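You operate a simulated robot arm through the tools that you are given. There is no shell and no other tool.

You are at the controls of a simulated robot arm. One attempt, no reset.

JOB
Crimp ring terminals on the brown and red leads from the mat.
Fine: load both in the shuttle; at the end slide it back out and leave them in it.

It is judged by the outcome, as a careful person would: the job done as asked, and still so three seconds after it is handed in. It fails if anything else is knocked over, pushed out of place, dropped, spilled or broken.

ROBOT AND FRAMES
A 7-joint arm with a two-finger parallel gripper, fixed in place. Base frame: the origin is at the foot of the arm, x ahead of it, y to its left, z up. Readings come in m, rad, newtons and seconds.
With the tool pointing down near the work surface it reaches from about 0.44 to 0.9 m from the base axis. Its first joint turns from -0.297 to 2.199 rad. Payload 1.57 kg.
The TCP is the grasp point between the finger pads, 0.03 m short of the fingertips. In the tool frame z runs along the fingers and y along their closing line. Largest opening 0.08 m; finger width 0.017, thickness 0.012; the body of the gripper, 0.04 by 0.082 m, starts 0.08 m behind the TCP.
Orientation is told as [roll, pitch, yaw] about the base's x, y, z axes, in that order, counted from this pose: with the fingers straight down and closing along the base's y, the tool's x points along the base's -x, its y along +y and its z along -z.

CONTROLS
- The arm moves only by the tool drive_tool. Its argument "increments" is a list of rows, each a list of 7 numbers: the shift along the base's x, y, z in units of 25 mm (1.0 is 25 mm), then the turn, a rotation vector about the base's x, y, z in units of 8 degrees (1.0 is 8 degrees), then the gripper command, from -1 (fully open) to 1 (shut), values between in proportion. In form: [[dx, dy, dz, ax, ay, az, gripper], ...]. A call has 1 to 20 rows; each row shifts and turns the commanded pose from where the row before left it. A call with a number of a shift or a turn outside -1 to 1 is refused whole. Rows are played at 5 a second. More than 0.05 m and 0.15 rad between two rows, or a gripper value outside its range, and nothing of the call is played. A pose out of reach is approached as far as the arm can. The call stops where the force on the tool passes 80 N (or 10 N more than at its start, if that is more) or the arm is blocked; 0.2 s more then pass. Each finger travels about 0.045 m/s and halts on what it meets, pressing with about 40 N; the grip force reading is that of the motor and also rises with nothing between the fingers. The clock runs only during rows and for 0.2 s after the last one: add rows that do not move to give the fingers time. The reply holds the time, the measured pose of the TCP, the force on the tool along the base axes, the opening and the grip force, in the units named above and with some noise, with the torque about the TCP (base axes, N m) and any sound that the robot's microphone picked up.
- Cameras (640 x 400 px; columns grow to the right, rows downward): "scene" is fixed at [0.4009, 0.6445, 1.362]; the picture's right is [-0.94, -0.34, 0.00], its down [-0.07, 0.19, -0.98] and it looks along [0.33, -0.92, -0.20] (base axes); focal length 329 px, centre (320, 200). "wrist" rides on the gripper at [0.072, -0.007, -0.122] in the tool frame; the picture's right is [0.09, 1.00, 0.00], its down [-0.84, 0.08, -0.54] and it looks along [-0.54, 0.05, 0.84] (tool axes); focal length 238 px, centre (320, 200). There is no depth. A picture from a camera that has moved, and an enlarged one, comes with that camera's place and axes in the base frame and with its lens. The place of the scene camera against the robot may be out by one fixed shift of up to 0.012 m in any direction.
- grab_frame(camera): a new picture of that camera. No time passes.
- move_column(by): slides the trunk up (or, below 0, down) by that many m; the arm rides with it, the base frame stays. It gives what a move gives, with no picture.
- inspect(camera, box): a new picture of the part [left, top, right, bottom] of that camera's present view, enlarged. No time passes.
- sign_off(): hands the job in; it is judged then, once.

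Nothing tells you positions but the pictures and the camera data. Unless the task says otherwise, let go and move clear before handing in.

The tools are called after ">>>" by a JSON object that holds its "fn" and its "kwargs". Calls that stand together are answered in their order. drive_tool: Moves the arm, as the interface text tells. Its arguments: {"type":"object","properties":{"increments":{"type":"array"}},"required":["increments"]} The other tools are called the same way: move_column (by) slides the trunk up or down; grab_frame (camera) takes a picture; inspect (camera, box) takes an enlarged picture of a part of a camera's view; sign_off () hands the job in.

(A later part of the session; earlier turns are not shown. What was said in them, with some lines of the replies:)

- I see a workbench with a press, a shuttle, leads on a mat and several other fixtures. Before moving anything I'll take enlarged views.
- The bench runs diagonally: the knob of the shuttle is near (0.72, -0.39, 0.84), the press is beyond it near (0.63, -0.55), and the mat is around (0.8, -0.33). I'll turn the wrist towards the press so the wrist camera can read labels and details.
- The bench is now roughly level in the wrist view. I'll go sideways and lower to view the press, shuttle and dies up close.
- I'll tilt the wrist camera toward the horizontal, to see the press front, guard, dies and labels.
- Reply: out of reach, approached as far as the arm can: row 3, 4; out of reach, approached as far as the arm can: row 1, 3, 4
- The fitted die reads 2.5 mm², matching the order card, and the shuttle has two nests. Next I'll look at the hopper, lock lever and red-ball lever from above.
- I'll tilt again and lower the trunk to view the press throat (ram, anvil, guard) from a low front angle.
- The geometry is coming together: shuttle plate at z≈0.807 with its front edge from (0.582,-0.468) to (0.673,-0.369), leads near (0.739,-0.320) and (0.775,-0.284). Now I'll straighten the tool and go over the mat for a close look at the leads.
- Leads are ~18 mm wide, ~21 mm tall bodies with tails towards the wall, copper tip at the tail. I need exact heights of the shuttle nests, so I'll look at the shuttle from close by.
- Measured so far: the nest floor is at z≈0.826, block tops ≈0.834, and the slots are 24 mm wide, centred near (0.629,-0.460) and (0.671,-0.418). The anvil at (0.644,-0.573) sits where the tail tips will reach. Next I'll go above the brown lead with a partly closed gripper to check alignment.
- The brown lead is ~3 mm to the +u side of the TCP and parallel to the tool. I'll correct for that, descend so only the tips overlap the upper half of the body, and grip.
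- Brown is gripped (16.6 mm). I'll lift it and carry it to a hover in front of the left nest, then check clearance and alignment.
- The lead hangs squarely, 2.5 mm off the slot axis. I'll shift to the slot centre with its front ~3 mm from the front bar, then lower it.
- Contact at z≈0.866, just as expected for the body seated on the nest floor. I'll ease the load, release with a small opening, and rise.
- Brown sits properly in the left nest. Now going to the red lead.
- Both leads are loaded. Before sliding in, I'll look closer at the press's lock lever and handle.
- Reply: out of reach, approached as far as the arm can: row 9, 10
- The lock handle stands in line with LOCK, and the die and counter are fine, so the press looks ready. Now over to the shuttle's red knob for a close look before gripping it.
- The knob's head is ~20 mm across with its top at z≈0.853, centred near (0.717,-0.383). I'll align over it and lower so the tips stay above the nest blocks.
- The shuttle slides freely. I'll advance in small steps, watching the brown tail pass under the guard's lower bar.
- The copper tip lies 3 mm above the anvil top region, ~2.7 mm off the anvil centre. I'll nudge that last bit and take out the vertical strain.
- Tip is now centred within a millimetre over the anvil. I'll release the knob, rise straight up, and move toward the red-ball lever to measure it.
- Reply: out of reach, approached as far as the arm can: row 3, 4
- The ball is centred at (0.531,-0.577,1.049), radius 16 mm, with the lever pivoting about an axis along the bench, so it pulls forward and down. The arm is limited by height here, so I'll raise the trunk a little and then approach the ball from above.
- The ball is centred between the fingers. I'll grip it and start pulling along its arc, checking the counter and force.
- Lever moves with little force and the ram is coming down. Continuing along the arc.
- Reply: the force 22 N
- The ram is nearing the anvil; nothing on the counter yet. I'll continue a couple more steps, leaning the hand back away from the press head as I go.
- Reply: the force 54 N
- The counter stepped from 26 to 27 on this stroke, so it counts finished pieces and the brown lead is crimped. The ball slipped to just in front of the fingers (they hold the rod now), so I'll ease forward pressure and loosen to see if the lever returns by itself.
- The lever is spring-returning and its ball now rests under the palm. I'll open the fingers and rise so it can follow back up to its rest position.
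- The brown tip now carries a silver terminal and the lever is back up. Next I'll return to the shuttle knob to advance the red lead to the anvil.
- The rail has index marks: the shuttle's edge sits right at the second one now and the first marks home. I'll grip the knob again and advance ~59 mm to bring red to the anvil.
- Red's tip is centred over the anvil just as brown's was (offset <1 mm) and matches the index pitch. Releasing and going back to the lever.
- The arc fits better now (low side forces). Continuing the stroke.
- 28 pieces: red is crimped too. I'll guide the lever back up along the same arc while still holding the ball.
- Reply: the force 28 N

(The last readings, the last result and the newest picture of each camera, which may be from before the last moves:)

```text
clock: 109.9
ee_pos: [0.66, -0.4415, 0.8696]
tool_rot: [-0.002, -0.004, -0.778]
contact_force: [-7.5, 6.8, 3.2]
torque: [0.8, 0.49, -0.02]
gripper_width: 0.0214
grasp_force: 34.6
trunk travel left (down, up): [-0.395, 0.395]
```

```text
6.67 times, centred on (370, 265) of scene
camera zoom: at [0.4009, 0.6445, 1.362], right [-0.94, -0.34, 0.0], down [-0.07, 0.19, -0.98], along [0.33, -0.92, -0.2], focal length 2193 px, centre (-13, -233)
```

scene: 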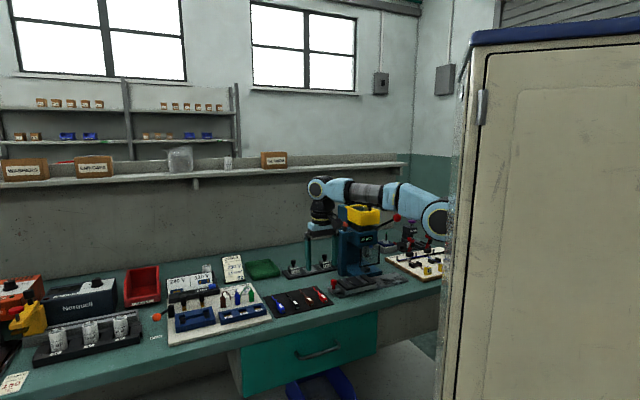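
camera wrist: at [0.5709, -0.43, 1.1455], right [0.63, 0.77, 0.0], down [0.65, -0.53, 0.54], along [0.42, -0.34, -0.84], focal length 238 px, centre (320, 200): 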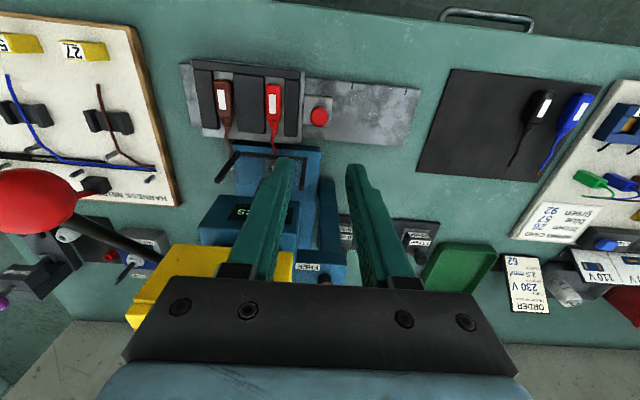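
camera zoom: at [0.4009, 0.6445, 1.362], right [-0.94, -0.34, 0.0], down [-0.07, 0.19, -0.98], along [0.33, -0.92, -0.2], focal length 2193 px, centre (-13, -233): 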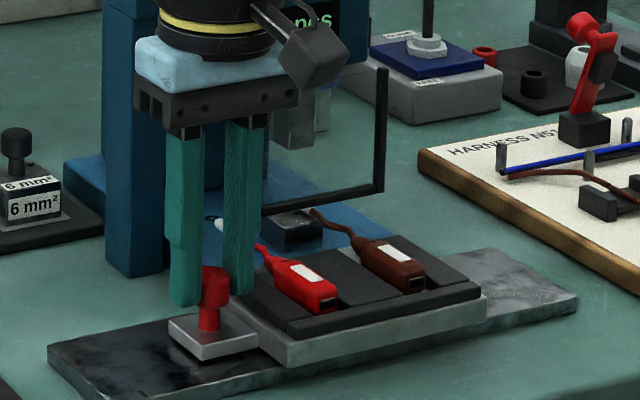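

The ring terminal on red clears the post by ~2 cm. Sliding on toward the home mark.

>>> {"fn": "drive_tool", "kwargs": {"increments": [[0.131, 0.152, 0, 0, 0, 0, 1], [0.1414, 0.1414, 0, 0, 0, 0, 1], [0.1414, 0.1414, 0, 0, 0, 0, 1], [0.1414, 0.1414, 0, 0, 0, 0, 1], [0.1414, 0.1414, 0, 0, 0, 0, 1], [0.1414, 0.1414, 0, 0, 0, 0, 1], [0.1414, 0.1414, 0, 0, 0, 0, 1], [0.1414, 0.1414, 0, 0, 0, 0, 1], [0, 0, 0, 0, 0, 0, 1]]}}

>>> {"fn": "inspect", "kwargs": {"camera": "wrist", "box": [60, 60, 400, 280]}}

```text
clock: 111.9
ee_pos: [0.6874, -0.4145, 0.8704]
tool_rot: [0.0, -0.004, -0.78]
contact_force: [-1.3, 1.8, 5.2]
torque: [-0.4, -0.21, 0.0]
gripper_width: 0.0217
grasp_force: 34.6
trunk travel left (down, up): [-0.395, 0.395]
```

```text
1.82 times, centred on (230, 170) of wrist
camera zoom: at [0.6318, -0.3678, 0.991], right [0.63, 0.77, 0.0], down [0.65, -0.53, 0.54], along [0.42, -0.35, -0.84], focal length 433 px, centre (484, 254)
```

zoom: 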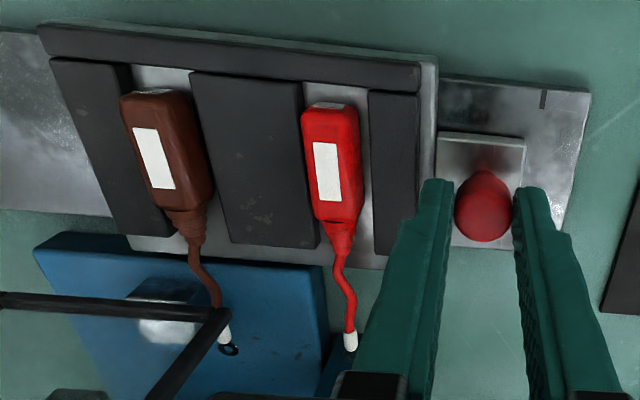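

>>> {"fn": "drive_tool", "kwargs": {"increments": [[0.1414, 0.1414, 0, 0, 0, 0, 1], [0.1414, 0.1414, 0, 0, 0, 0, 1], [0.1414, 0.1414, 0, 0, 0, 0, 1], [0.1414, 0.1414, 0, 0, 0, 0, 1], [0.1414, 0.1414, 0, 0, 0, 0, 1], [0.1414, 0.1414, 0, 0, 0, 0, 1], [0.1414, 0.1414, 0, 0, 0, 0, 1], [0.1414, 0.1414, 0, 0, 0, 0, 1], [0, 0, 0, 0, 0, 0, 1]]}}

>>> {"fn": "inspect", "kwargs": {"camera": "wrist", "box": [240, 60, 400, 180]}}

```text
clock: 113.9
ee_pos: [0.7173, -0.385, 0.8697]
tool_rot: [0.0, -0.002, -0.779]
contact_force: [6.2, -1.7, 10.0]
torque: [-0.79, -0.55, 0.03]
gripper_width: 0.0213
grasp_force: 34.3
trunk travel left (down, up): [-0.395, 0.395]
```

```text
3.33 times, centred on (320, 120) of wrist
camera zoom: at [0.6605, -0.3391, 0.9909], right [0.63, 0.77, 0.0], down [0.65, -0.53, 0.54], along [0.42, -0.34, -0.84], focal length 794 px, centre (320, 467)
```

zoom: 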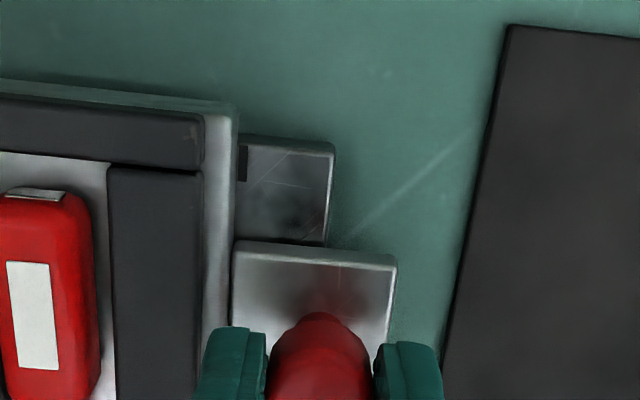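

The shuttle is back at its home mark. Releasing the knob and moving clear to check the result.

>>> {"fn": "drive_tool", "kwargs": {"increments": [[0, 0, 0, 0, 0, 0, 0.35], [0, 0, 0, 0, 0, 0, 0.12], [0, 0, 0, 0, 0, 0, 0.12], [0, 0, 0.5, 0, 0, 0, 0.12], [0, 0, 1, 0, 0, 0, 0.12], [0, 0, 1, 0, 0, 0, 0.12], [-0.4, 0.3, 1, 0, 0, 0, 0.12], [-0.6, 0.4, 1, 0, 0, 0, -0.2], [-0.8, 0.3, 1, 0, 0, 0, -0.6], [-0.8, 0, 0.8, 0, 0, 0, -1], [-0.6, 0, 0, 0, 0, 0, -1], [0, 0, 0, 0, 0, 0, -1]]}}

>>> {"fn": "grab_frame", "kwargs": {"camera": "wrist"}}

>>> {"fn": "inspect", "kwargs": {"camera": "wrist", "box": [220, 80, 420, 220]}}

>>> {"fn": "inspect", "kwargs": {"camera": "scene", "box": [310, 190, 430, 300]}}

>>> {"fn": "grab_frame", "kwargs": {"camera": "scene"}}

```text
clock: 116.5
ee_pos: [0.6362, -0.3593, 1.0255]
tool_rot: [0.0, -0.001, -0.778]
contact_force: [0.7, -0.7, 0.0]
torque: [-0.03, 0.0, 0.04]
gripper_width: 0.08
grasp_force: 0.1
trunk travel left (down, up): [-0.395, 0.395]
```

```text
taken
camera wrist: at [0.58, -0.3139, 1.1473], right [0.63, 0.77, 0.0], down [0.65, -0.53, 0.54], along [0.42, -0.34, -0.84], focal length 238 px, centre (320, 200)
```

wrist: 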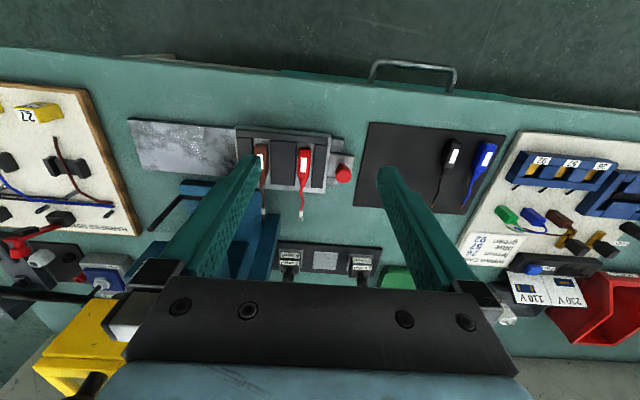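

```text
2.86 times, centred on (320, 150) of wrist
camera zoom: at [0.58, -0.3139, 1.1473], right [0.63, 0.77, 0.0], down [0.65, -0.53, 0.54], along [0.42, -0.34, -0.84], focal length 681 px, centre (320, 343)
```

zoom: 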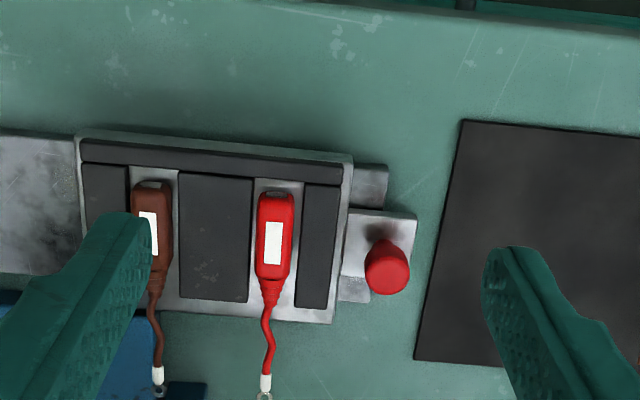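

```text
3.64 times, centred on (370, 245) of scene
camera zoom: at [0.4009, 0.6445, 1.362], right [-0.94, -0.34, 0.0], down [-0.07, 0.19, -0.98], along [0.33, -0.92, -0.2], focal length 1196 px, centre (138, 36)
```

zoom: 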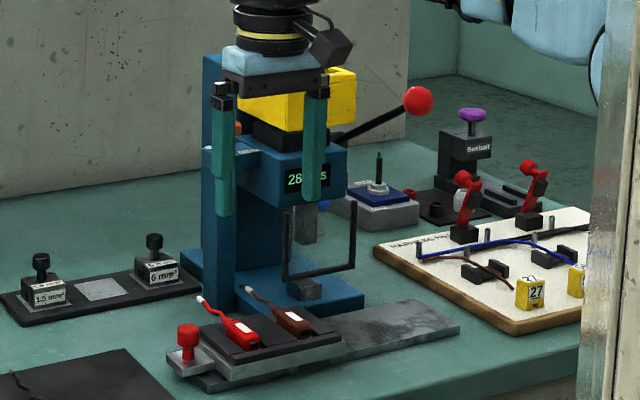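

```text
taken
```

scene: 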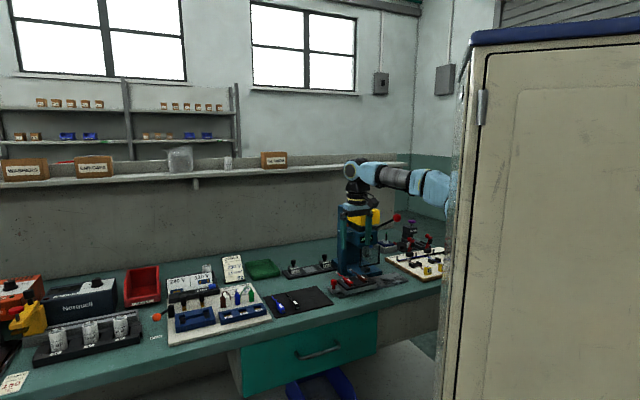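

Both the brown and red leads sit in their nests with ring terminals on their tips. The counter reads 28, the shuttle is at its home mark, the lever is up and nothing else has moved. The arm is clear, so I'm handing in.

>>> {"fn": "sign_off", "kwargs": {}}

```text
The job is handed in.
```

The brown and red leads both have ring terminals crimped on. They are sitting in the shuttle, which is back out at its starting position.

- **Crimps:** Each lead got one full stroke of the press with the 2.5 mm² die already fitted, which matches the order card. The press counter went from 26 to 28, and a silver terminal is visible on both tips.
- **Press:** The lever is back at its rest position. On the first stroke its ball slipped out of my grip near the bottom, but the crimp still counted and the lever sprang back up without harm.
- **Everything else:** The last pictures show nothing else moved, and the arm is clear of the bench items. I did not touch the blue and black leads or the other dies.
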